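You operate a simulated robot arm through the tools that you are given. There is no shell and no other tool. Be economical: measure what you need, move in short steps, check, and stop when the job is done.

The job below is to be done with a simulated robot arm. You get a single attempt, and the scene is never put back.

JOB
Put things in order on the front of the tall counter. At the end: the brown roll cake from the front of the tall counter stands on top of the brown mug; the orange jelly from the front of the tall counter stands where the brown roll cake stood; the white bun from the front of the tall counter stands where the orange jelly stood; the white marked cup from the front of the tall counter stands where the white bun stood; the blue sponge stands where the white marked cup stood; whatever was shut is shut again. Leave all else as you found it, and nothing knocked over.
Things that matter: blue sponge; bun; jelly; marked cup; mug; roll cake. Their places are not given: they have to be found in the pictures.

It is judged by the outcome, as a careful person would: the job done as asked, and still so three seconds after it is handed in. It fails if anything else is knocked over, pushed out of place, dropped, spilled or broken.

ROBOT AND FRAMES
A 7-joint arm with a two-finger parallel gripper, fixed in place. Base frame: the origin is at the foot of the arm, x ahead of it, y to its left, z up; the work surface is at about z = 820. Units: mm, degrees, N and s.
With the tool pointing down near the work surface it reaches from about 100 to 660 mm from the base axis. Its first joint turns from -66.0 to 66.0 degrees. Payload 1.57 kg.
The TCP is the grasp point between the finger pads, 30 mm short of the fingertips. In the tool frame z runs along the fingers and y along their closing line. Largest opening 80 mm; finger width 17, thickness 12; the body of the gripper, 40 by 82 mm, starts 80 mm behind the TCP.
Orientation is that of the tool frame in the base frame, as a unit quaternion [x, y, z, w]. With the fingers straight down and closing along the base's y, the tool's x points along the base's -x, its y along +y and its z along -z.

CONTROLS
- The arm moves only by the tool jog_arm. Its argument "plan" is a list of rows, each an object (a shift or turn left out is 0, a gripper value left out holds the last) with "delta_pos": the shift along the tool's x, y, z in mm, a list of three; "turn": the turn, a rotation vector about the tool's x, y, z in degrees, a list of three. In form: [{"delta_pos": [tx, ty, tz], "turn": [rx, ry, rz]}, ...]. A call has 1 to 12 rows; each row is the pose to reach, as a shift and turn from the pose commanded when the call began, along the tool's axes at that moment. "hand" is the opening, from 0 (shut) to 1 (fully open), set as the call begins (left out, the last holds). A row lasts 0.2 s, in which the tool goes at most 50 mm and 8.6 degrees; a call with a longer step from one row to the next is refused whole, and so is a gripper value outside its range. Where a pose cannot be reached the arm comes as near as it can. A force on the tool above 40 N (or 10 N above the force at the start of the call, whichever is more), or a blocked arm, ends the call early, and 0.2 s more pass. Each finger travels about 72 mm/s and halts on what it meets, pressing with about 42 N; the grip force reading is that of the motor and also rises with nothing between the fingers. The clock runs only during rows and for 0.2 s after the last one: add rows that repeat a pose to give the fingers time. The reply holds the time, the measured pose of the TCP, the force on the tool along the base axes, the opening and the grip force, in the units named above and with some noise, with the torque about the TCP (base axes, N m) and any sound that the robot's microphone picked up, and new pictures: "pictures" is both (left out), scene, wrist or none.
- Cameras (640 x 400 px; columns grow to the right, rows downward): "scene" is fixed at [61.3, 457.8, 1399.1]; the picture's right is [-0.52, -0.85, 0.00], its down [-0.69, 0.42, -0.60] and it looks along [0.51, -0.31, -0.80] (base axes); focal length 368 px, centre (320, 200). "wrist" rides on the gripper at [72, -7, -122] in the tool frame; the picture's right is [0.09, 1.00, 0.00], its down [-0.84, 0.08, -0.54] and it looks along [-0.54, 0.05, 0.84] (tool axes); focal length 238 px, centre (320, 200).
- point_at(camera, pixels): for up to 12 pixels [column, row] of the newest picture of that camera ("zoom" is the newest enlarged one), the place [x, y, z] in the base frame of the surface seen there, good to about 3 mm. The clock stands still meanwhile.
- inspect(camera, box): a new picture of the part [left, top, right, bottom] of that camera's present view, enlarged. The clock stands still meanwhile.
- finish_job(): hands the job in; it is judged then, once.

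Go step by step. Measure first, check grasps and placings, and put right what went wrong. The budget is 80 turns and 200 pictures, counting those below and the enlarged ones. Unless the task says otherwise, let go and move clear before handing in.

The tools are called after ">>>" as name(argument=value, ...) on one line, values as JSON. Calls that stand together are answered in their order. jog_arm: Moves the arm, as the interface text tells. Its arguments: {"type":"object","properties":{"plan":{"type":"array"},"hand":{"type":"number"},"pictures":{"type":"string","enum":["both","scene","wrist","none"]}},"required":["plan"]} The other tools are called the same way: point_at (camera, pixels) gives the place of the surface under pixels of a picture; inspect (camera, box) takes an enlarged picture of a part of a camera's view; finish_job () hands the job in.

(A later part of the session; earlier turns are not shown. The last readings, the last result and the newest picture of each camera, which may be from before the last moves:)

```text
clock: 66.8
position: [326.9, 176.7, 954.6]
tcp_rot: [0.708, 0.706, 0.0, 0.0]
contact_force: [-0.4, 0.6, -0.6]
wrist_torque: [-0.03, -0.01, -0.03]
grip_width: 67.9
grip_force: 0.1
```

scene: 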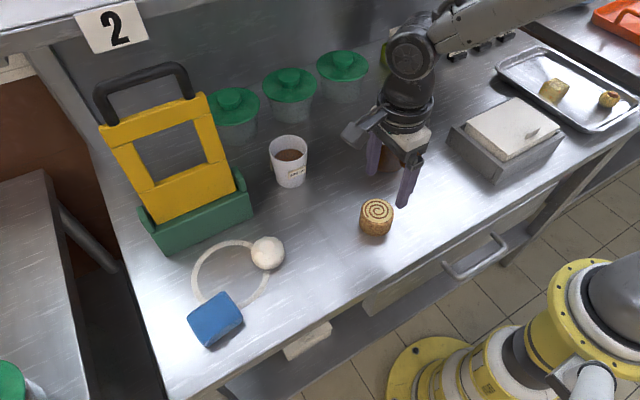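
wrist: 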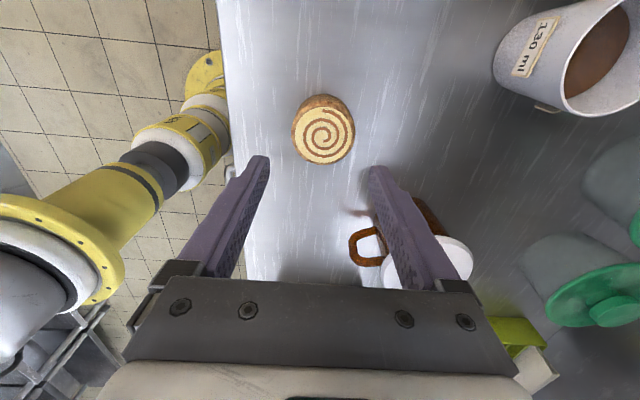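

>>> point_at(camera="wrist", pixels=[[295, 134], [352, 130], [323, 162], [322, 131], [324, 102], [300, 115], [346, 150], [310, 100], [312, 158]])

```text
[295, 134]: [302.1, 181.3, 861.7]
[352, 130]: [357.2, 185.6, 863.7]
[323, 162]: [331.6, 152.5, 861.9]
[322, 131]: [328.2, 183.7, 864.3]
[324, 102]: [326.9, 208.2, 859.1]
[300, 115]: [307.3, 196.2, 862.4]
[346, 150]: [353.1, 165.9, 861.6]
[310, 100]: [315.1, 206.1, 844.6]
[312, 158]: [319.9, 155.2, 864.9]
```

The roll cake's centre is (329.7, 180.3), with a diameter of about 56 and the top at z 863. I'll open wide, come down and grip.

>>> jog_arm(plan=[{"delta_pos": [4, 2.5, 30]}, {"delta_pos": [4, 2.5, 60]}, {"delta_pos": [4, 2.5, 85]}, {"delta_pos": [4, 2.5, 98]}, {"delta_pos": [4, 2.5, 98]}], hand=0.95, pictures="wrist")

>>> jog_arm(plan=[{"delta_pos": [0, 0, 0]}, {"delta_pos": [0, 0, 0]}, {"delta_pos": [0, 0, 0]}], hand=0.5, pictures="wrist")

```text
clock: 68.0
position: [329.0, 180.5, 856.0]
tcp_rot: [0.708, 0.706, 0.0, 0.0]
contact_force: [-0.6, 1.1, 0.3]
wrist_torque: [-0.02, 0.01, 0.01]
grip_width: 76.0
grip_force: 0.1
```

wrist: 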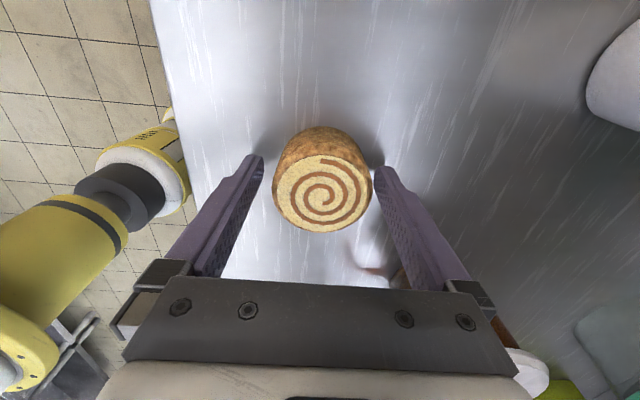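

```text
clock: 68.8
position: [328.0, 181.3, 857.6]
tcp_rot: [0.708, 0.706, -0.001, -0.001]
contact_force: [0.4, 0.2, 0.3]
wrist_torque: [-0.03, 0.0, -0.03]
grip_width: 57.8
grip_force: 42.4
```

wrist: 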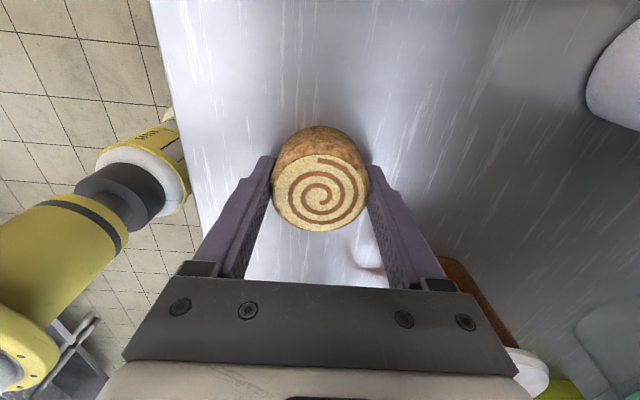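

The roll cake is held at 57.8 mm. I'll lift it and carry it above the mug lid (centre about 439.5, 64.5, z 913.5).

>>> jog_arm(plan=[{"delta_pos": [0, 0, -40]}, {"delta_pos": [0, 0, -80]}, {"delta_pos": [0, 0, -120]}, {"delta_pos": [-29, 27, -130]}, {"delta_pos": [-58, 55, -130]}, {"delta_pos": [-87, 82, -130]}, {"delta_pos": [-116, 110, -130]}, {"delta_pos": [-116, 110, -130]}])

```text
clock: 70.6
position: [437.9, 62.8, 989.6]
tcp_rot: [0.707, 0.707, -0.001, -0.001]
contact_force: [-0.5, -0.2, -0.5]
wrist_torque: [0.01, 0.0, 0.03]
grip_width: 57.6
grip_force: 42.1
```

scene: 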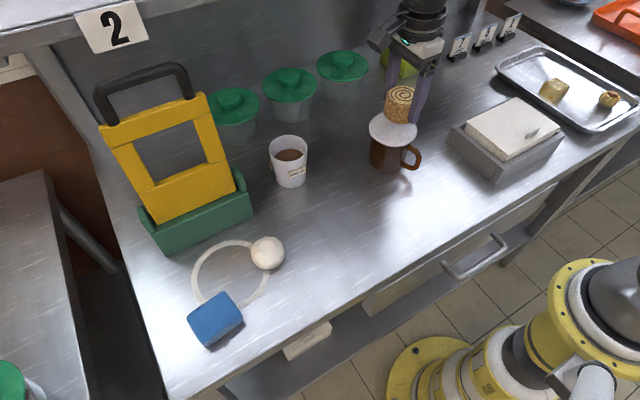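
wrist: 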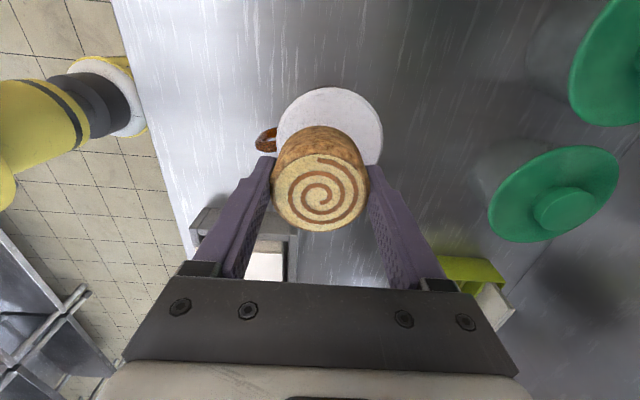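

>>> point_at(camera="wrist", pixels=[[279, 128], [381, 135], [328, 90], [300, 98], [362, 103], [290, 110], [376, 155]])

```text
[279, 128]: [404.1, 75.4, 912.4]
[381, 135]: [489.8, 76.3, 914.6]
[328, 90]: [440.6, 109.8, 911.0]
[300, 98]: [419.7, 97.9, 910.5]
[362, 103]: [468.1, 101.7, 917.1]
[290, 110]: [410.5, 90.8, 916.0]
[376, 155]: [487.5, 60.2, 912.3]
```

The lid's centre comes out near (443, 66.5). I'll correct and lower to just touch.

>>> jog_arm(plan=[{"delta_pos": [3, 4.5, 0]}, {"delta_pos": [3, 4.5, 15]}, {"delta_pos": [3, 4.5, 27]}, {"delta_pos": [3, 4.5, 33]}, {"delta_pos": [3, 4.5, 36]}, {"delta_pos": [3, 4.5, 36]}], pictures="scene")

>>> inspect(camera="scene", box=[340, 70, 460, 180])

```text
clock: 72.0
position: [441.5, 67.2, 951.1]
tcp_rot: [0.708, 0.706, 0.0, 0.0]
contact_force: [-0.3, 0.4, 0.4]
wrist_torque: [-0.01, 0.0, -0.03]
grip_width: 57.8
grip_force: 42.1
```

scene: 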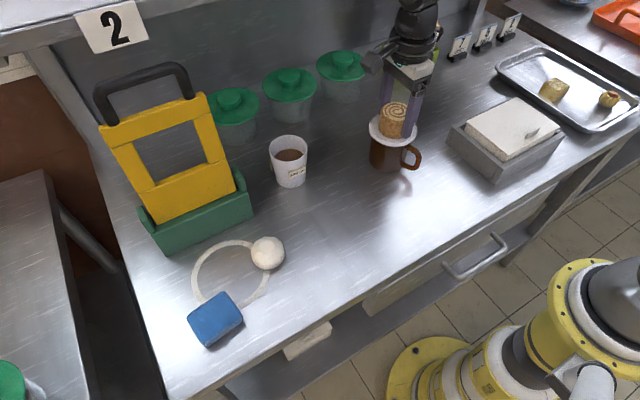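

```text
3.64 times, centred on (400, 125) of scene
```

zoom: 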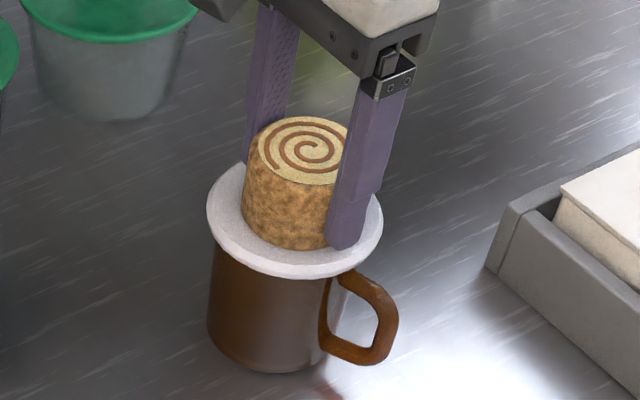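

It is centred over the lid. I'll lower the last bit, let go a little and rise.

>>> jog_arm(plan=[{"delta_pos": [0, 0, 1]}, {"delta_pos": [0, 0, 2]}, {"delta_pos": [0, 0, 2]}], pictures="none")

>>> jog_arm(plan=[{"delta_pos": [0, 0, 0]}, {"delta_pos": [0, 0, 0]}, {"delta_pos": [0, 0, -20]}, {"delta_pos": [0, 0, -60]}, {"delta_pos": [0, 0, -100]}, {"delta_pos": [0, 0, -100]}], hand=0.95)

```text
clock: 72.8
position: [443.8, 67.8, 951.8]
tcp_rot: [0.707, 0.707, 0.001, 0.001]
contact_force: [-7.2, -0.3, 18.4]
wrist_torque: [-0.09, 0.55, -0.03]
grip_width: 57.9
grip_force: 41.9
```

```text
clock: 74.2
position: [441.4, 67.0, 1049.9]
tcp_rot: [0.707, 0.707, 0.0, 0.0]
contact_force: [-0.6, -0.4, 0.7]
wrist_torque: [-0.02, 0.03, -0.01]
grip_width: 75.9
grip_force: 0.0
```

scene: 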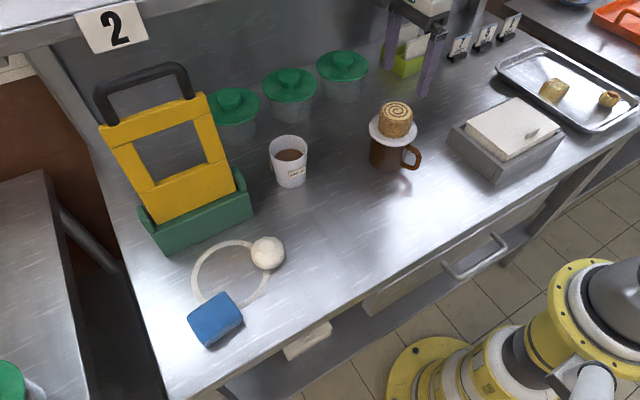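
wrist: 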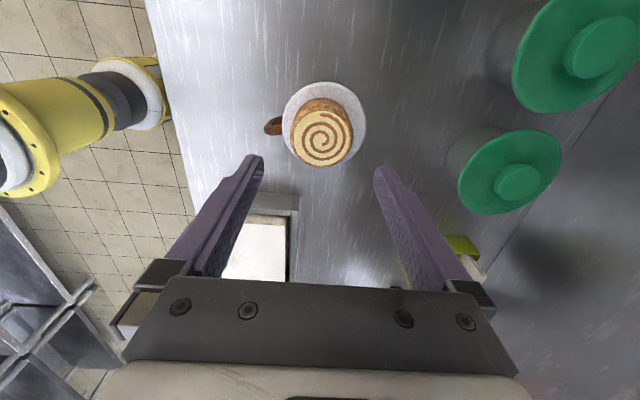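

The roll cake stands on the mug. Next is the jelly on the tray, so I'll travel to above (390, −385).

>>> jog_arm(plan=[{"delta_pos": [-46, -6, 0]}, {"delta_pos": [-92, -12, 0]}, {"delta_pos": [-138, -18, 0]}, {"delta_pos": [-184, -24, 0]}, {"delta_pos": [-230, -30, 0]}, {"delta_pos": [-276, -36, 0]}, {"delta_pos": [-322, -42, 0]}, {"delta_pos": [-368, -48, 0]}, {"delta_pos": [-410, -52, 20]}, {"delta_pos": [-450, -52, 40]}, {"delta_pos": [-450, -52, 60]}, {"delta_pos": [-450, -52, 60]}])

```text
clock: 76.8
position: [389.1, -380.4, 989.9]
tcp_rot: [0.708, 0.707, -0.001, 0.0]
contact_force: [0.2, -0.7, 0.5]
wrist_torque: [-0.01, -0.01, -0.03]
grip_width: 75.9
grip_force: 0.1
```

scene: 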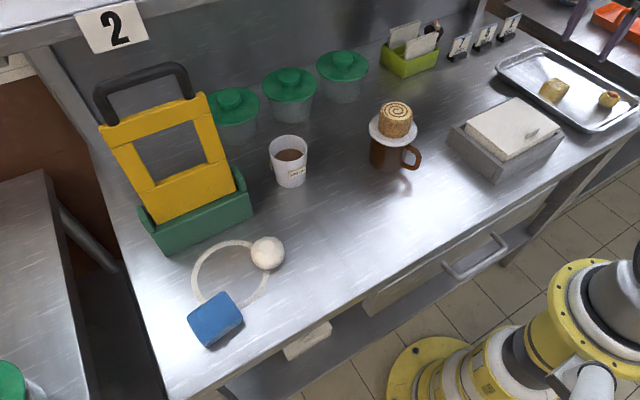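
wrist: 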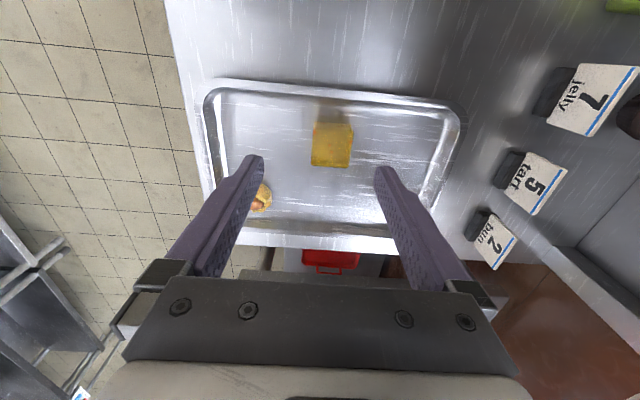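

The jelly is at wrist (332,145). I'll enlarge and measure it.

>>> inspect(camera="wrist", box=[230, 80, 430, 230])

>>> point_at(camera="wrist", pixels=[[317, 127], [350, 128], [347, 160], [315, 157], [332, 143], [332, 163], [300, 160], [370, 150], [312, 165], [258, 196], [264, 205], [348, 166]])

```text
2.67 times, centred on (330, 155) of wrist
```

zoom: 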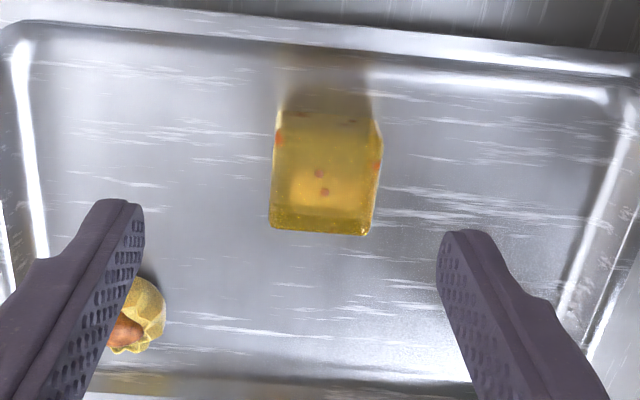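

```text
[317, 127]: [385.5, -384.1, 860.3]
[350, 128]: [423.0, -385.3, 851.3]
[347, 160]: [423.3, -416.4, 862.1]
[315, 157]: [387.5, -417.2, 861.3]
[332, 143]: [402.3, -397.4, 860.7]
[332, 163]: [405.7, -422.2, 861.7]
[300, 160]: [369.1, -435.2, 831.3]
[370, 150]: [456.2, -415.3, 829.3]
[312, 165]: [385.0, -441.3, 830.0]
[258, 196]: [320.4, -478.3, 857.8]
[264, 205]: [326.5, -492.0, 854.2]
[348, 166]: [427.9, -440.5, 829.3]
```

Before taking it, I'll check for any other jelly candidates, such as in the tubs at the back or in the rest of the view.

>>> inspect(camera="scene", box=[190, 40, 390, 165])

>>> inspect(camera="scene", box=[370, 0, 640, 130])

>>> inspect(camera="scene", box=[0, 60, 260, 400])

```text
3.20 times, centred on (290, 102) of scene
```

zoom: 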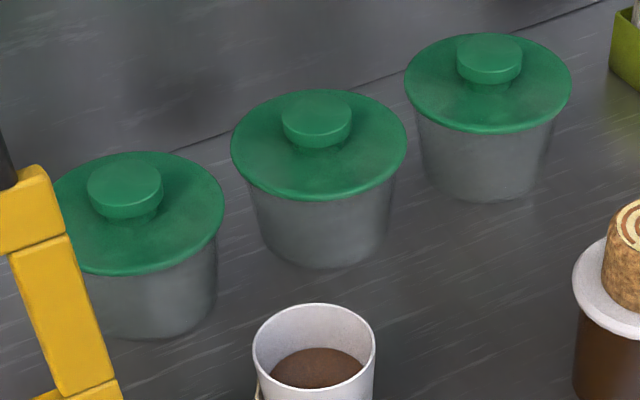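

```text
2.37 times, centred on (505, 65) of scene
```

zoom: 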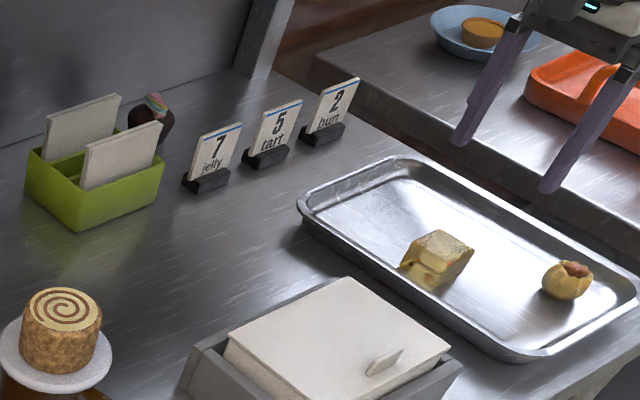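

```text
1.18 times, centred on (130, 230) of scene
```

zoom: 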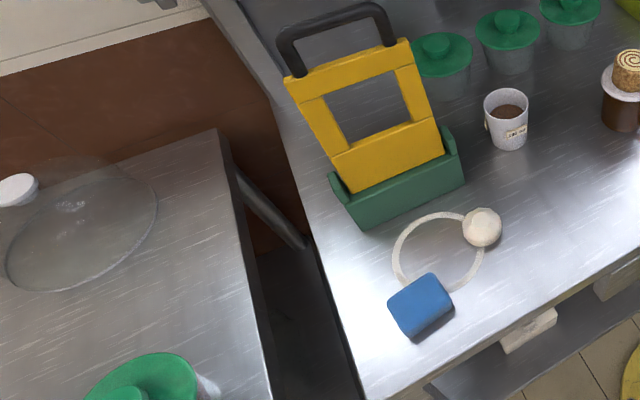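

There's no other jelly on this counter; the orange disc on the blue plate belongs to a different counter. The cube's centre is (404.8, −403), z 830–861, and I'll come down over it.

>>> jog_arm(plan=[{"delta_pos": [-22.6, 15.7, 20]}, {"delta_pos": [-22.6, 15.7, 60]}, {"delta_pos": [-22.6, 15.7, 95]}, {"delta_pos": [-22.6, 15.7, 118]}, {"delta_pos": [-22.6, 15.7, 127]}, {"delta_pos": [-22.6, 15.7, 127]}], hand=0.75, pictures="wrist")

```text
clock: 78.2
position: [403.9, -405.3, 862.9]
tcp_rot: [0.707, 0.707, 0.001, 0.001]
contact_force: [-1.1, 0.0, 0.0]
wrist_torque: [0.02, 0.01, 0.03]
grip_width: 59.9
grip_force: 0.0
```

wrist: 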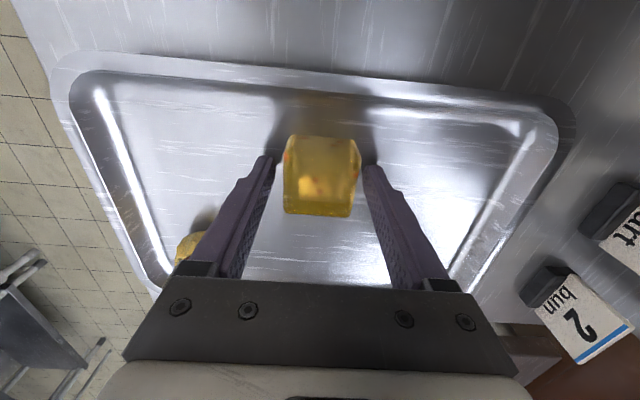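

The cube is between the fingers. I'll close and lift.

>>> jog_arm(plan=[{"delta_pos": [0, 0, 0]}, {"delta_pos": [0, 0, 0]}, {"delta_pos": [0, 0, 0]}], hand=0.35, pictures="none")

>>> jog_arm(plan=[{"delta_pos": [0, 0, -30]}, {"delta_pos": [0, 0, -70]}, {"delta_pos": [0, 0, -110]}, {"delta_pos": [0, 0, -130]}])

```text
clock: 79.0
position: [405.3, -405.5, 863.9]
tcp_rot: [0.708, 0.706, 0.0, -0.001]
contact_force: [0.5, -0.2, -0.3]
wrist_torque: [-0.02, 0.02, -0.01]
grip_width: 43.8
grip_force: 42.3
```

```text
clock: 80.0
position: [407.3, -405.9, 993.5]
tcp_rot: [0.709, 0.705, 0.0, 0.0]
contact_force: [-0.4, -0.8, -0.4]
wrist_torque: [-0.01, -0.04, 0.03]
grip_width: 43.8
grip_force: 42.2
```

scene: 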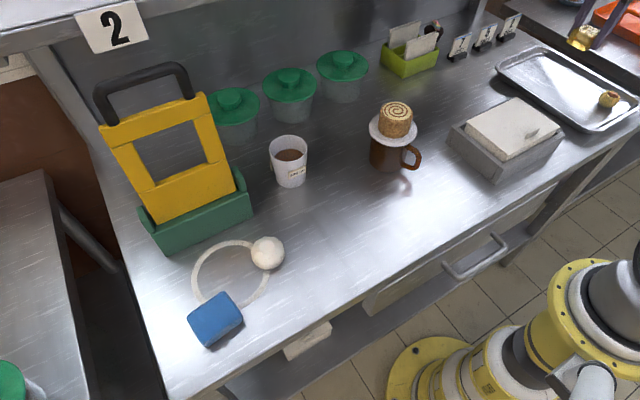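
wrist: 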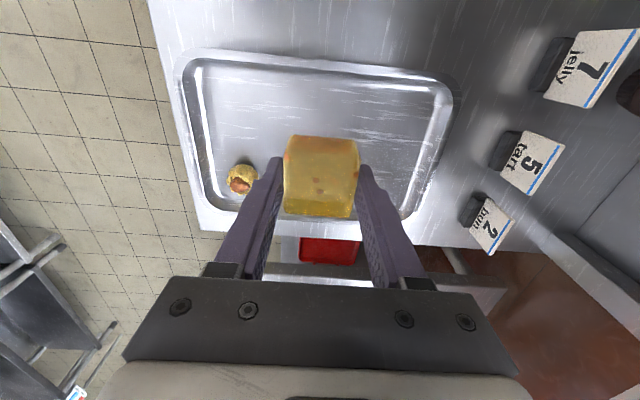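

The jelly is held at 43.8 mm. I'll carry it to the roll cake's old spot (329.5, 180.5).

>>> jog_arm(plan=[{"delta_pos": [48, -7, 0]}, {"delta_pos": [96, -14, 0]}, {"delta_pos": [144, -21, 0]}, {"delta_pos": [192, -28, 0]}, {"delta_pos": [240, -35, 0]}, {"delta_pos": [288, -42, 0]}, {"delta_pos": [336, -49, 0]}, {"delta_pos": [384, -56, 0]}, {"delta_pos": [432, -63, 0]}, {"delta_pos": [480, -70, 0]}, {"delta_pos": [528, -75, 0]}, {"delta_pos": [565, -76, 0]}], pictures="none")

>>> jog_arm(plan=[{"delta_pos": [19, -1, 20]}, {"delta_pos": [19, -1, 60]}, {"delta_pos": [19, -1, 95]}, {"delta_pos": [19, -1, 118]}, {"delta_pos": [19, -1, 130]}, {"delta_pos": [19, -1, 135]}, {"delta_pos": [19, -1, 135]}])

```text
clock: 82.6
position: [331.3, 160.7, 992.9]
tcp_rot: [0.708, 0.706, 0.0, 0.001]
contact_force: [-0.2, 0.3, -0.8]
wrist_torque: [-0.02, 0.0, 0.02]
grip_width: 43.6
grip_force: 42.7
```

```text
clock: 84.2
position: [330.4, 179.3, 856.7]
tcp_rot: [0.708, 0.707, 0.0, 0.0]
contact_force: [-0.1, -0.6, -1.1]
wrist_torque: [-0.04, 0.03, 0.0]
grip_width: 43.6
grip_force: 41.9
```

scene: 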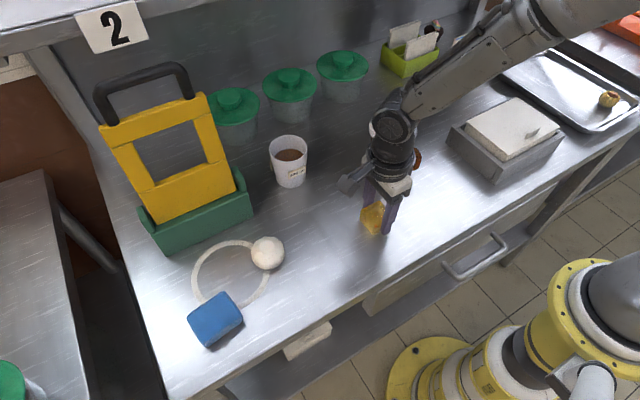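
wrist: 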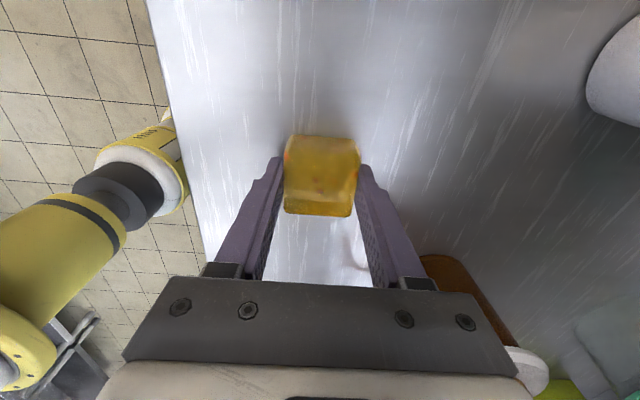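

It is at the spot. I'll lower 2 mm to touch, open and rise.

>>> jog_arm(plan=[{"delta_pos": [0, 0, 1]}, {"delta_pos": [0, 0, 2.5]}, {"delta_pos": [0, 0, 2.5]}], pictures="none")

>>> jog_arm(plan=[{"delta_pos": [0, 0, 0]}, {"delta_pos": [0, 0, 0]}, {"delta_pos": [0, 0, -30]}, {"delta_pos": [0, 0, -70]}, {"delta_pos": [0, 0, -110]}, {"delta_pos": [0, 0, -130]}], hand=0.8)

```text
clock: 85.0
position: [328.5, 179.4, 854.6]
tcp_rot: [0.707, 0.707, -0.001, 0.0]
contact_force: [0.1, 0.9, -0.3]
wrist_torque: [0.01, -0.02, -0.01]
grip_width: 43.6
grip_force: 41.8
```

```text
clock: 86.4
position: [329.9, 180.4, 984.7]
tcp_rot: [0.708, 0.706, 0.0, -0.001]
contact_force: [-0.2, -0.5, 0.7]
wrist_torque: [0.02, 0.01, 0.0]
grip_width: 63.8
grip_force: 0.0
```

scene: 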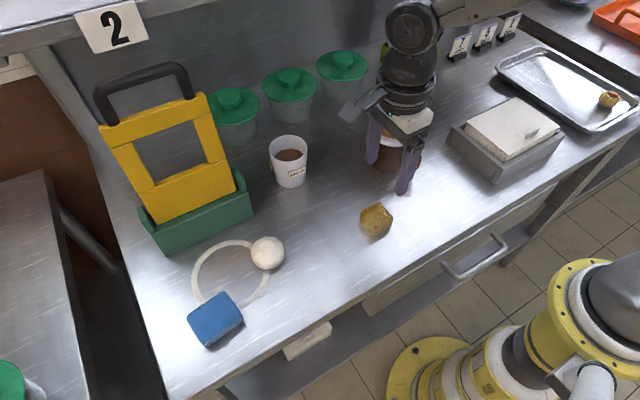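
wrist: 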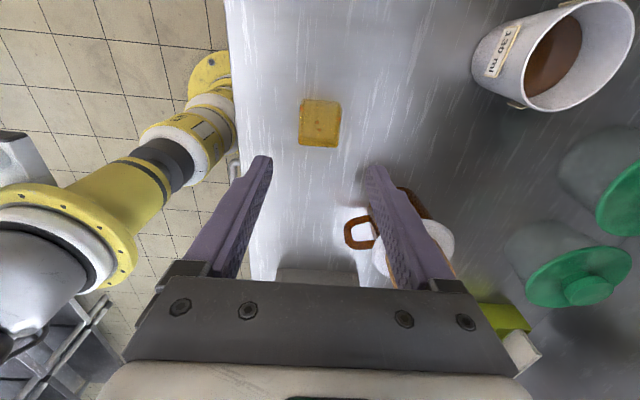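

The jelly stands at (320,123) in the wrist view, upright. I'll check its centre and move above the bun, near (362, 372).

>>> point_at(camera="wrist", pixels=[[302, 101], [339, 103], [337, 145], [301, 143], [320, 122]])

>>> jog_arm(plan=[{"delta_pos": [40, 7, 0]}, {"delta_pos": [80, 14, 0]}, {"delta_pos": [120, 21, 0]}, {"delta_pos": [160, 28, 0]}, {"delta_pos": [192, 32, 0]}, {"delta_pos": [192, 32, 0]}])

```text
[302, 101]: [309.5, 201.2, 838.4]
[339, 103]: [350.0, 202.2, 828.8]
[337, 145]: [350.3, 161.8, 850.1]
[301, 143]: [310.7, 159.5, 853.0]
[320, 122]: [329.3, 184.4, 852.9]
```

```text
clock: 87.8
position: [363.5, 371.8, 984.3]
tcp_rot: [0.708, 0.707, -0.001, 0.0]
contact_force: [-0.1, 0.5, 0.4]
wrist_torque: [-0.02, -0.03, 0.0]
grip_width: 63.9
grip_force: 0.1
```

scene: 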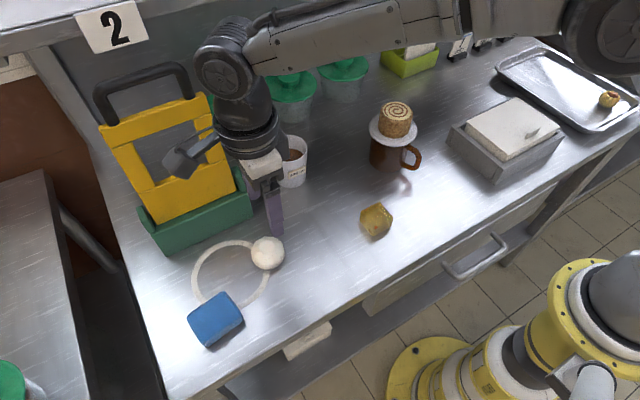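
wrist: 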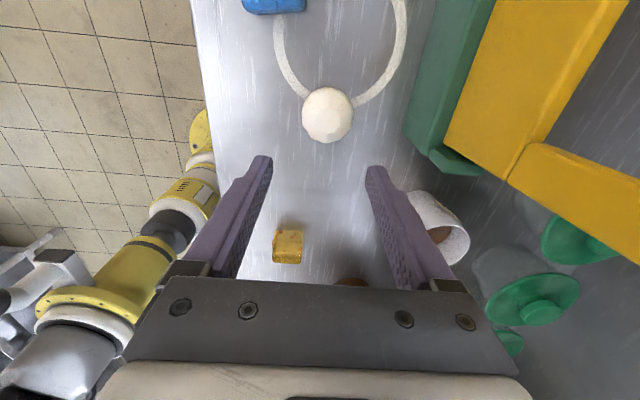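

>>> point_at(camera="wrist", pixels=[[303, 116], [352, 115], [328, 90], [328, 142], [328, 115], [480, 150], [430, 145], [540, 100], [600, 60], [420, 60], [560, 200], [345, 138]])

>>> point_at(camera="scene", pixels=[[195, 105], [110, 135], [160, 215], [235, 190], [145, 75], [185, 70], [100, 90]])

```text
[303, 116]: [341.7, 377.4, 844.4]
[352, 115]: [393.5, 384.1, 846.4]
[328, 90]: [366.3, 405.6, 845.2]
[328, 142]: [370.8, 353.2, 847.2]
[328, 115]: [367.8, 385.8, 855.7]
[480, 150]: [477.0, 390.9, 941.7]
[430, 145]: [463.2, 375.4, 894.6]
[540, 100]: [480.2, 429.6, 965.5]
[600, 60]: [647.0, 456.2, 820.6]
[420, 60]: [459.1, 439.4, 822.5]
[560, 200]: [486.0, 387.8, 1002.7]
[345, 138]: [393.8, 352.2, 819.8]
```

```text
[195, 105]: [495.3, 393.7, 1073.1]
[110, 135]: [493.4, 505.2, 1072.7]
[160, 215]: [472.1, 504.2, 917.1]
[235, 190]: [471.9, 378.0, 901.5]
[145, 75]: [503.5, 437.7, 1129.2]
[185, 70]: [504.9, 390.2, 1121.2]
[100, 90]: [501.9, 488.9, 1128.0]
```

The bun's centre is (367.3, 379.2), with a diameter of about 52. The green and yellow rack starts at x≥459, so it is clear. I'll come down over the bun.

>>> jog_arm(plan=[{"delta_pos": [7.4, 3.8, 20]}, {"delta_pos": [7.4, 3.8, 60]}, {"delta_pos": [7.4, 3.8, 95]}, {"delta_pos": [7.4, 3.8, 118]}, {"delta_pos": [7.4, 3.8, 128]}, {"delta_pos": [7.4, 3.8, 128]}], hand=0.92, pictures="wrist")

>>> jog_arm(plan=[{"delta_pos": [0, 0, 0]}, {"delta_pos": [0, 0, 0]}, {"delta_pos": [0, 0, 0]}], hand=0.4, pictures="wrist")

```text
clock: 89.2
position: [365.1, 379.2, 855.7]
tcp_rot: [0.708, 0.707, 0.0, 0.0]
contact_force: [0.8, 0.7, -0.7]
wrist_torque: [0.02, -0.01, 0.0]
grip_width: 73.7
grip_force: 0.1
```

wrist: 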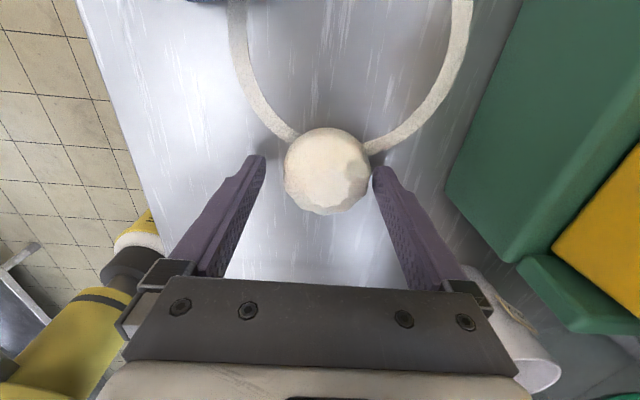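

```text
clock: 90.0
position: [364.6, 378.3, 856.6]
tcp_rot: [0.708, 0.707, 0.0, -0.001]
contact_force: [0.0, 0.0, 0.1]
wrist_torque: [-0.02, -0.01, -0.01]
grip_width: 54.2
grip_force: 42.2
```

wrist: 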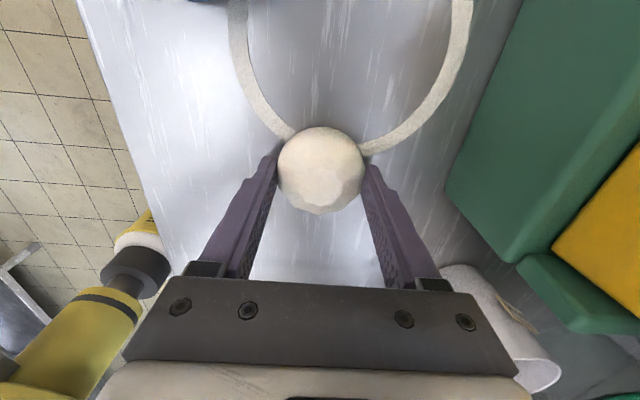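

The bun is held at 54.2 mm. I'll lift it and carry it to the jelly's old place on the tray (404.8, −403).

>>> jog_arm(plan=[{"delta_pos": [0, 0, -35]}, {"delta_pos": [0, 0, -80]}, {"delta_pos": [0, 0, -125]}, {"delta_pos": [-10, 0, -160]}, {"delta_pos": [-55, 0, -165]}, {"delta_pos": [-102, 0, -165]}, {"delta_pos": [-150, 0, -165]}, {"delta_pos": [-198, 0, -165]}, {"delta_pos": [-246, 0, -165]}, {"delta_pos": [-294, 0, -165]}, {"delta_pos": [-342, 0, -165]}, {"delta_pos": [-390, 0, -165]}], pictures="none")

>>> jog_arm(plan=[{"delta_pos": [-48, 5, 0]}, {"delta_pos": [-96, 10, 0]}, {"delta_pos": [-144, 15, 0]}, {"delta_pos": [-192, 20, 0]}, {"delta_pos": [-240, 25, 0]}, {"delta_pos": [-288, 30, 0]}, {"delta_pos": [-336, 35, 0]}, {"delta_pos": [-380, 39, 0]}, {"delta_pos": [-393, 39, 30]}, {"delta_pos": [-393, 39, 60]}, {"delta_pos": [-393, 39, 90]}, {"delta_pos": [-393, 39, 90]}])

```text
clock: 92.6
position: [365.4, -11.6, 1022.3]
tcp_rot: [0.708, 0.706, 0.0, 0.0]
contact_force: [0.0, -0.4, 0.4]
wrist_torque: [0.02, 0.01, -0.01]
grip_width: 54.3
grip_force: 42.0
```

```text
clock: 95.2
position: [403.6, -405.0, 931.8]
tcp_rot: [0.708, 0.706, 0.0, 0.0]
contact_force: [-0.7, 0.9, 0.1]
wrist_torque: [0.04, 0.02, -0.03]
grip_width: 54.2
grip_force: 42.3
```

scene: 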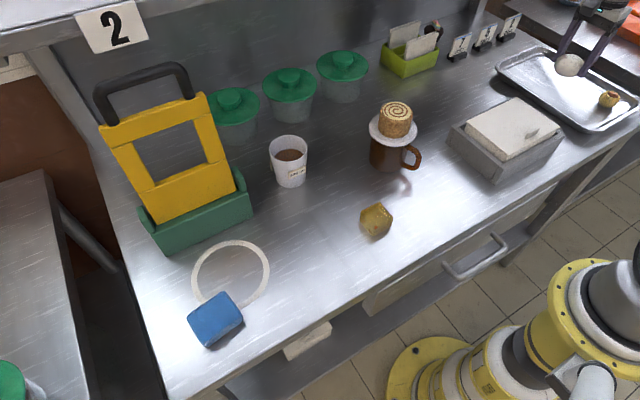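
wrist: 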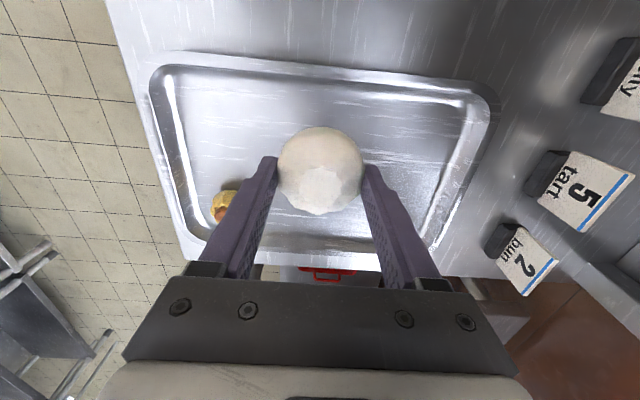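

>>> jog_arm(plan=[{"delta_pos": [2, 1, 25]}, {"delta_pos": [2, 1, 45]}, {"delta_pos": [2, 1, 57]}, {"delta_pos": [2, 1, 63]}, {"delta_pos": [2, 1, 66]}, {"delta_pos": [2, 1, 66]}], pictures="wrist")

```text
clock: 96.6
position: [404.0, -402.9, 866.6]
tcp_rot: [0.708, 0.706, -0.001, 0.0]
contact_force: [0.3, 0.0, 0.0]
wrist_torque: [0.0, 0.01, 0.01]
grip_width: 54.2
grip_force: 41.9
```

wrist: 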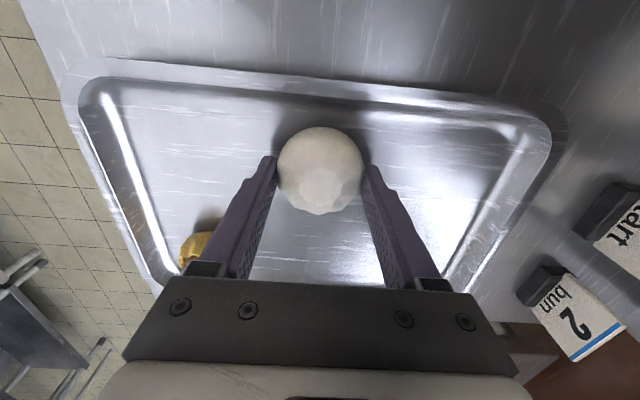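

The bun is just above the tray floor. I'll lower 2 mm, let go and rise.

>>> jog_arm(plan=[{"delta_pos": [0, 0, 1]}, {"delta_pos": [0, 0, 2]}, {"delta_pos": [0, 0, 2]}], pictures="none")

>>> jog_arm(plan=[{"delta_pos": [0, 0, 0]}, {"delta_pos": [0, 0, 0]}, {"delta_pos": [0, 0, -30]}, {"delta_pos": [0, 0, -70]}, {"delta_pos": [0, 0, -115]}, {"delta_pos": [0, 0, -150]}], hand=0.9)

```text
clock: 97.4
position: [404.5, -402.7, 866.0]
tcp_rot: [0.707, 0.707, -0.002, 0.0]
contact_force: [-2.4, 1.6, 7.3]
wrist_torque: [0.11, 0.2, -0.03]
grip_width: 54.1
grip_force: 41.8
```

```text
clock: 98.8
position: [405.6, -402.0, 1016.3]
tcp_rot: [0.707, 0.707, 0.0, -0.001]
contact_force: [0.5, 0.5, -0.4]
wrist_torque: [0.01, -0.04, 0.02]
grip_width: 71.8
grip_force: 0.1
```

scene: 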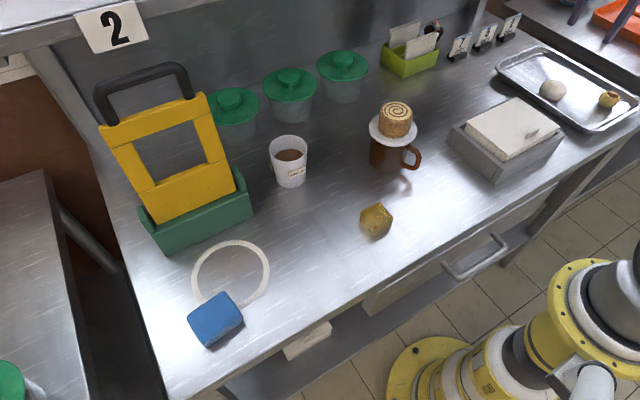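
wrist: 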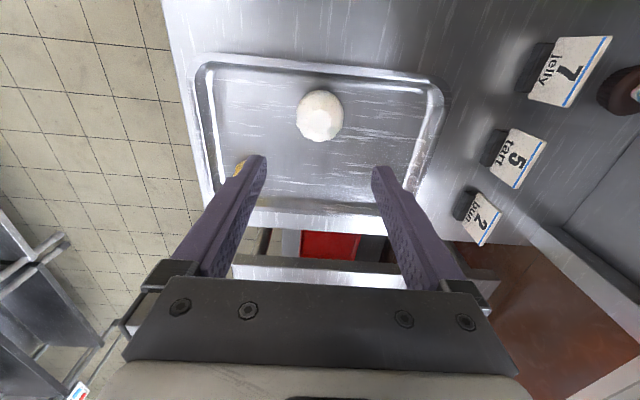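

The bun is on the tray. Next is the cup, so I'll travel back above the counter while turning the gripper to close along y again, to stay clear of the tubs behind it.

>>> jog_arm(plan=[{"delta_pos": [46, 4, -5], "turn": [0, 0, -7.5]}, {"delta_pos": [92, 8, -10], "turn": [0, 0, -15]}, {"delta_pos": [138, 12, -15], "turn": [0, 0, -22.5]}, {"delta_pos": [184, 16, -20], "turn": [0, 0, -30]}, {"delta_pos": [230, 20, -25], "turn": [0, 0, -37.5]}, {"delta_pos": [276, 24, -30], "turn": [0, 0, -45]}, {"delta_pos": [322, 28, -30], "turn": [0, 0, -52.5]}, {"delta_pos": [368, 32, -30], "turn": [0, 0, -60]}, {"delta_pos": [414, 36, -30], "turn": [0, 0, -67.5]}, {"delta_pos": [460, 40, -30], "turn": [0, 0, -75]}, {"delta_pos": [506, 44, -30], "turn": [0, 0, -82.5]}, {"delta_pos": [552, 48, -30], "turn": [0, 0, -90]}], pictures="none")

>>> jog_arm(plan=[{"delta_pos": [-15, 35, 0]}, {"delta_pos": [-35, 70, 0]}, {"delta_pos": [-45, 102, 0]}, {"delta_pos": [-45, 102, 0]}], hand=1.0)

```text
clock: 101.4
position: [452.3, 149.6, 1043.6]
tcp_rot: [0.001, 1.0, 0.001, -0.001]
contact_force: [0.2, -0.1, 0.3]
wrist_torque: [0.03, 0.01, -0.01]
grip_width: 72.0
grip_force: 0.1
```

```text
clock: 102.4
position: [498.8, 249.8, 1044.0]
tcp_rot: [0.002, 1.0, 0.0, 0.0]
contact_force: [0.1, 0.0, -1.2]
wrist_torque: [0.0, -0.01, 0.0]
grip_width: 80.2
grip_force: 0.1
```

scene: 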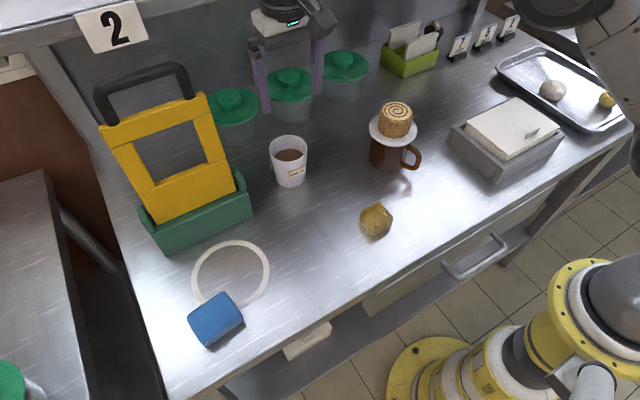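
wrist: 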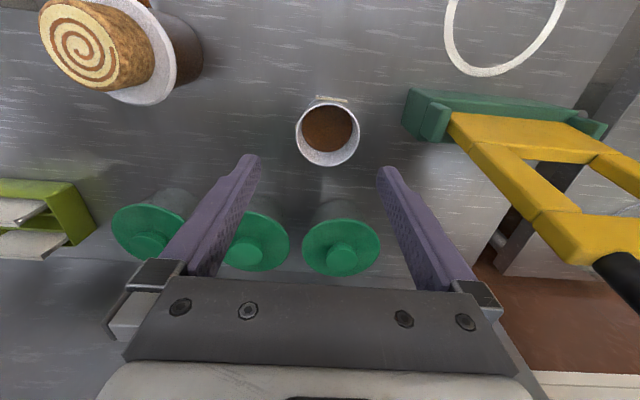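

>>> point_at(camera="wrist", pixels=[[298, 132], [357, 134], [327, 164], [328, 104], [328, 132], [316, 99], [345, 99], [340, 245], [304, 240], [430, 115], [312, 160], [345, 159]])

>>> inspect(camera="wrist", box=[270, 70, 390, 190])

```text
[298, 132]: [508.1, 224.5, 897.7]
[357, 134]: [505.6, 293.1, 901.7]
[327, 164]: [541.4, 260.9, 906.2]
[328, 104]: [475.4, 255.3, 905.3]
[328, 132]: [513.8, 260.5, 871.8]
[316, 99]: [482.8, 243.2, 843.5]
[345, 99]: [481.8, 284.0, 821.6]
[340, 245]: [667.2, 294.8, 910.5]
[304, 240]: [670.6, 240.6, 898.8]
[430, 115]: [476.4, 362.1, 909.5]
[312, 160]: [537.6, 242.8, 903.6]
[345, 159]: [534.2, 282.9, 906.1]
```

```text
3.33 times, centred on (330, 130) of wrist
```

zoom: 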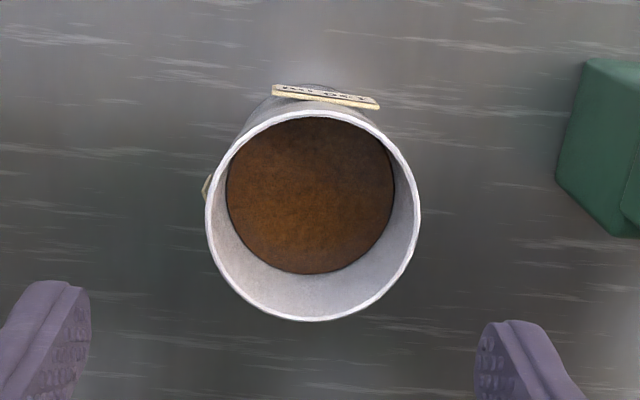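

The cup's rim centre is (508.4, 258.8), with a diameter of 67 and the rim at z 905. It holds liquid, so after gripping I'll move it slowly.

>>> jog_arm(plan=[{"delta_pos": [-9, 8.8, 20]}, {"delta_pos": [-9, 8.8, 60]}, {"delta_pos": [-9, 8.8, 100]}, {"delta_pos": [-9, 8.8, 130]}, {"delta_pos": [-9, 8.8, 152]}, {"delta_pos": [-9, 8.8, 163]}, {"delta_pos": [-9, 8.8, 163]}], hand=1.0)

```text
clock: 104.0
position: [508.7, 258.9, 880.0]
tcp_rot: [0.001, 1.0, 0.0, -0.001]
contact_force: [-0.2, -0.5, -0.5]
wrist_torque: [0.01, 0.02, 0.0]
grip_width: 80.1
grip_force: 0.1
```

scene: 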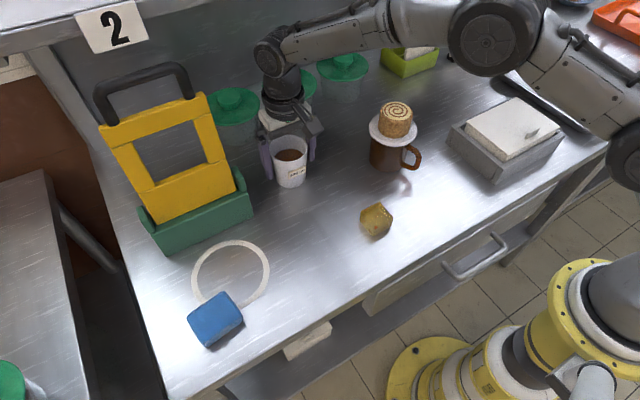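
wrist: 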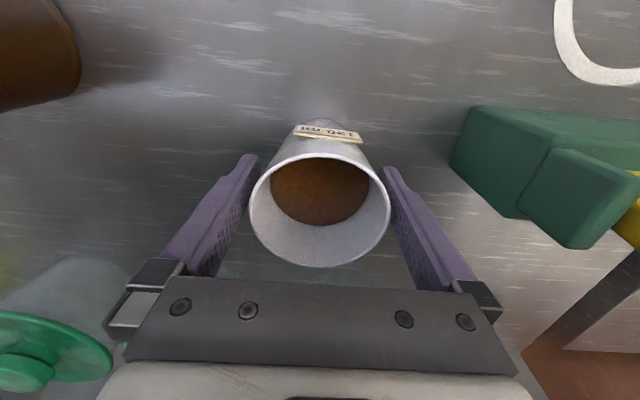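

It is centred. I'll close and lift a little, slowly.

>>> jog_arm(plan=[{"delta_pos": [0, 0, 0]}, {"delta_pos": [0, 0, 0]}, {"delta_pos": [0, 0, 0]}], hand=0.7, pictures="none")

>>> jog_arm(plan=[{"delta_pos": [0, 0, -3]}, {"delta_pos": [0, 0, -8]}, {"delta_pos": [0, 0, -15]}, {"delta_pos": [0, 0, -22]}, {"delta_pos": [0, 0, -27]}, {"delta_pos": [0, 0, -30]}, {"delta_pos": [0, 0, -30]}])

```text
clock: 104.8
position: [506.8, 260.5, 879.1]
tcp_rot: [0.001, 1.0, -0.001, -0.001]
contact_force: [-0.1, -0.1, -0.2]
wrist_torque: [0.0, -0.01, -0.01]
grip_width: 73.8
grip_force: 41.6
```

```text
clock: 106.4
position: [508.2, 260.8, 912.2]
tcp_rot: [0.001, 1.0, 0.0, 0.0]
contact_force: [0.4, -0.1, -1.9]
wrist_torque: [-0.01, 0.01, 0.02]
grip_width: 73.9
grip_force: 41.7
```

scene: 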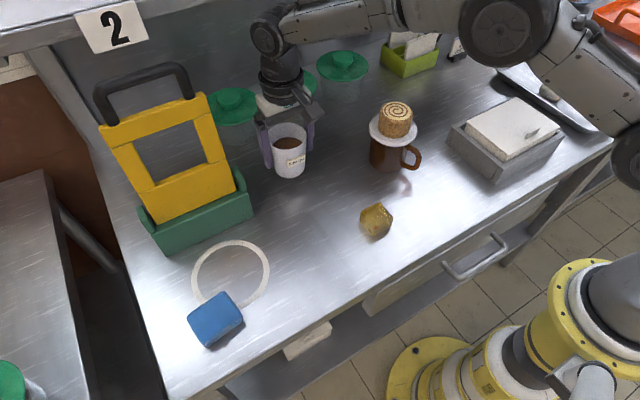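
wrist: 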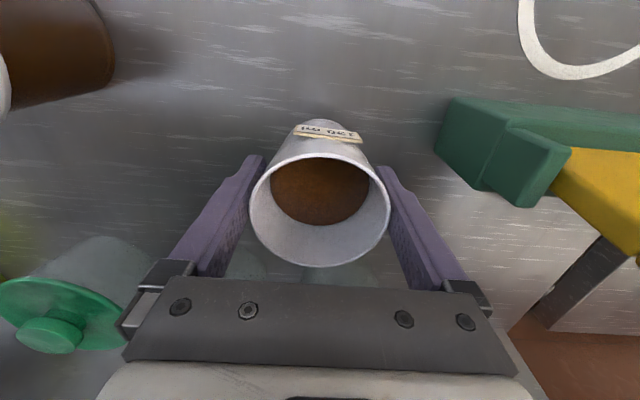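

The cup is held and level. I'll move it slowly back along −x to x≈367.

>>> jog_arm(plan=[{"delta_pos": [5, 0, 0]}, {"delta_pos": [15, 0, 0]}, {"delta_pos": [28, 0, 0]}, {"delta_pos": [43, 0, 0]}, {"delta_pos": [59, 0, 0]}, {"delta_pos": [75, 0, 0]}, {"delta_pos": [91, 0, 0]}, {"delta_pos": [106, 0, 0]}, {"delta_pos": [119, 0, 0]}, {"delta_pos": [130, 0, 0]}, {"delta_pos": [138, 0, 0]}, {"delta_pos": [141, 0, 0]}], pictures="none")

>>> jog_arm(plan=[{"delta_pos": [0, 5, 0]}, {"delta_pos": [0, 14, 0]}, {"delta_pos": [0, 25, 0]}, {"delta_pos": [0, 38, 0]}, {"delta_pos": [0, 52, 0]}, {"delta_pos": [0, 66, 0]}, {"delta_pos": [0, 80, 0]}, {"delta_pos": [0, 93, 0]}, {"delta_pos": [0, 104, 0]}, {"delta_pos": [0, 112, 0]}, {"delta_pos": [0, 117, 0]}, {"delta_pos": [0, 119, 0]}])

```text
clock: 109.0
position: [366.3, 260.3, 909.1]
tcp_rot: [0.001, 1.0, -0.001, -0.001]
contact_force: [0.5, 0.7, -2.1]
wrist_torque: [0.03, 0.01, 0.01]
grip_width: 74.0
grip_force: 42.2
```

```text
clock: 111.6
position: [366.5, 380.1, 911.3]
tcp_rot: [0.001, 1.0, 0.0, -0.001]
contact_force: [0.1, -0.7, -1.8]
wrist_torque: [-0.02, 0.03, -0.02]
grip_width: 73.5
grip_force: 42.6
5 turns are left
```

scene: 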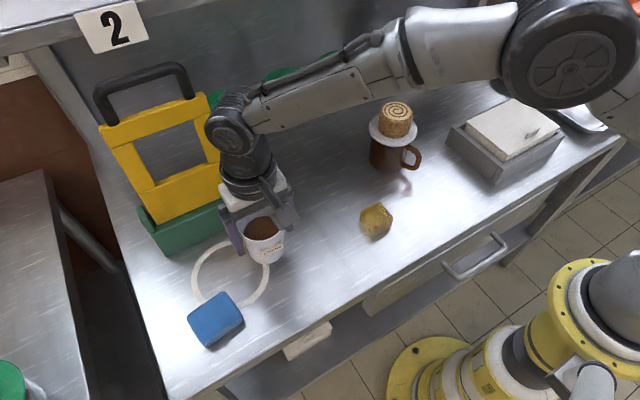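
wrist: 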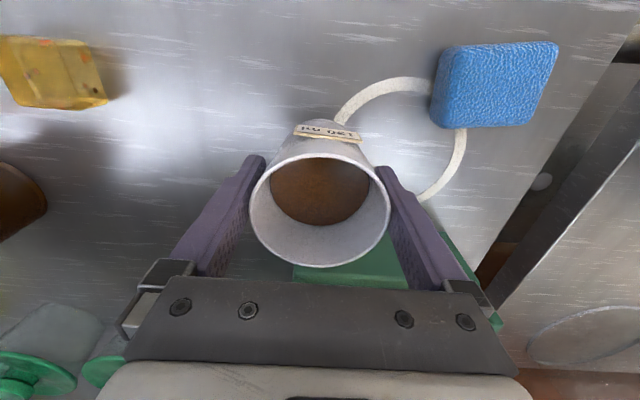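

Only five turns are left, so I'll batch. The cup is above the bun's old spot: I'll measure the sponge corners at (445–558, 42–125), lower the cup, let go, rise and move above the sponge.

>>> point_at(camera="wrist", pixels=[[448, 50], [553, 46], [523, 122], [437, 118], [495, 85], [500, 46], [480, 120], [540, 85], [442, 85], [560, 60], [470, 132], [410, 90]])

>>> jog_arm(plan=[{"delta_pos": [0, -1, 6]}, {"delta_pos": [0, -1, 13]}, {"delta_pos": [0, -1, 20]}, {"delta_pos": [0, -1, 25]}, {"delta_pos": [0, -1, 28]}, {"delta_pos": [0, -1, 30]}, {"delta_pos": [0, -1, 31]}, {"delta_pos": [0, -1, 31]}], pictures="scene")

>>> jog_arm(plan=[{"delta_pos": [0, 0, 0]}, {"delta_pos": [0, 0, 0]}, {"delta_pos": [0, 0, -15]}, {"delta_pos": [0, 0, -45]}, {"delta_pos": [0, 0, -80]}, {"delta_pos": [0, 0, -110]}, {"delta_pos": [20, 38, -110]}, {"delta_pos": [41, 76, -110]}, {"delta_pos": [62, 113, -110]}, {"delta_pos": [62, 113, -110]}], hand=1.0)

>>> inspect(camera="wrist", box=[160, 0, 480, 240])

```text
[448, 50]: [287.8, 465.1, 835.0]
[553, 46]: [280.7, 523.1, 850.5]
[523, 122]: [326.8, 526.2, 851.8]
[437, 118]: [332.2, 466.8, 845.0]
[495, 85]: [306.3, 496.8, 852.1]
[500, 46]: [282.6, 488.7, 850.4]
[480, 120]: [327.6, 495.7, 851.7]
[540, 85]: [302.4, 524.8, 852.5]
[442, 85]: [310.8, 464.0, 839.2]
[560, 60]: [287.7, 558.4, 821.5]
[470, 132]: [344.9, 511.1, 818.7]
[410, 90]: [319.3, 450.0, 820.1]
```

```text
clock: 113.4
position: [367.0, 379.0, 880.3]
tcp_rot: [0.002, 1.0, 0.0, 0.0]
contact_force: [-1.0, -0.4, 1.2]
wrist_torque: [-0.07, 0.07, -0.01]
grip_width: 73.8
grip_force: 41.8
```

scene: 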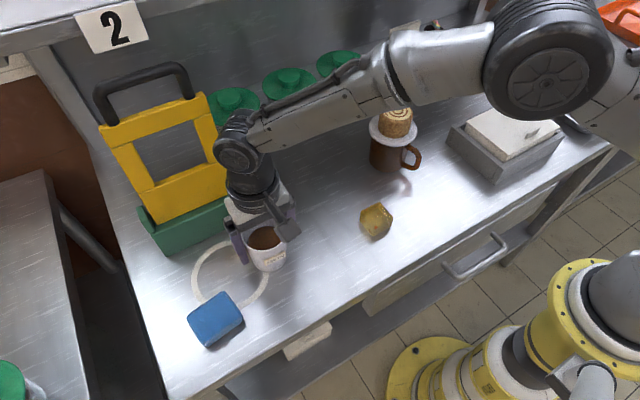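

```text
clock: 115.6
position: [303.9, 492.6, 989.7]
tcp_rot: [0.001, 1.0, 0.001, 0.0]
contact_force: [0.9, -0.6, -0.3]
wrist_torque: [-0.01, -0.01, 0.0]
grip_width: 80.0
grip_force: 0.1
```

scene: 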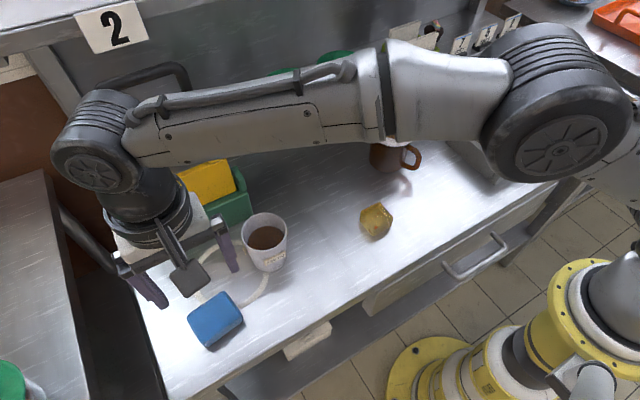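
wrist: 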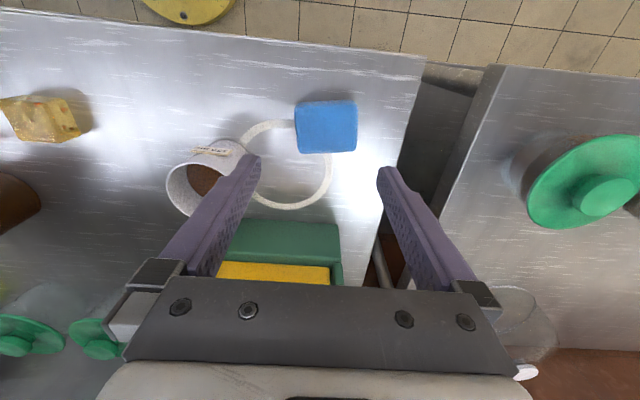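

```text
1.67 times, centred on (320, 120) of wrist
4 turns are left
```

zoom: 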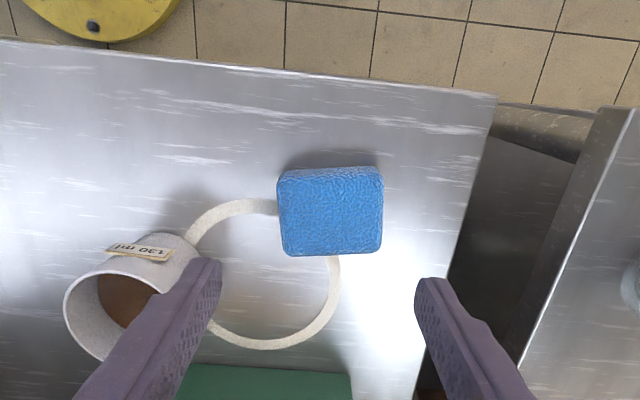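

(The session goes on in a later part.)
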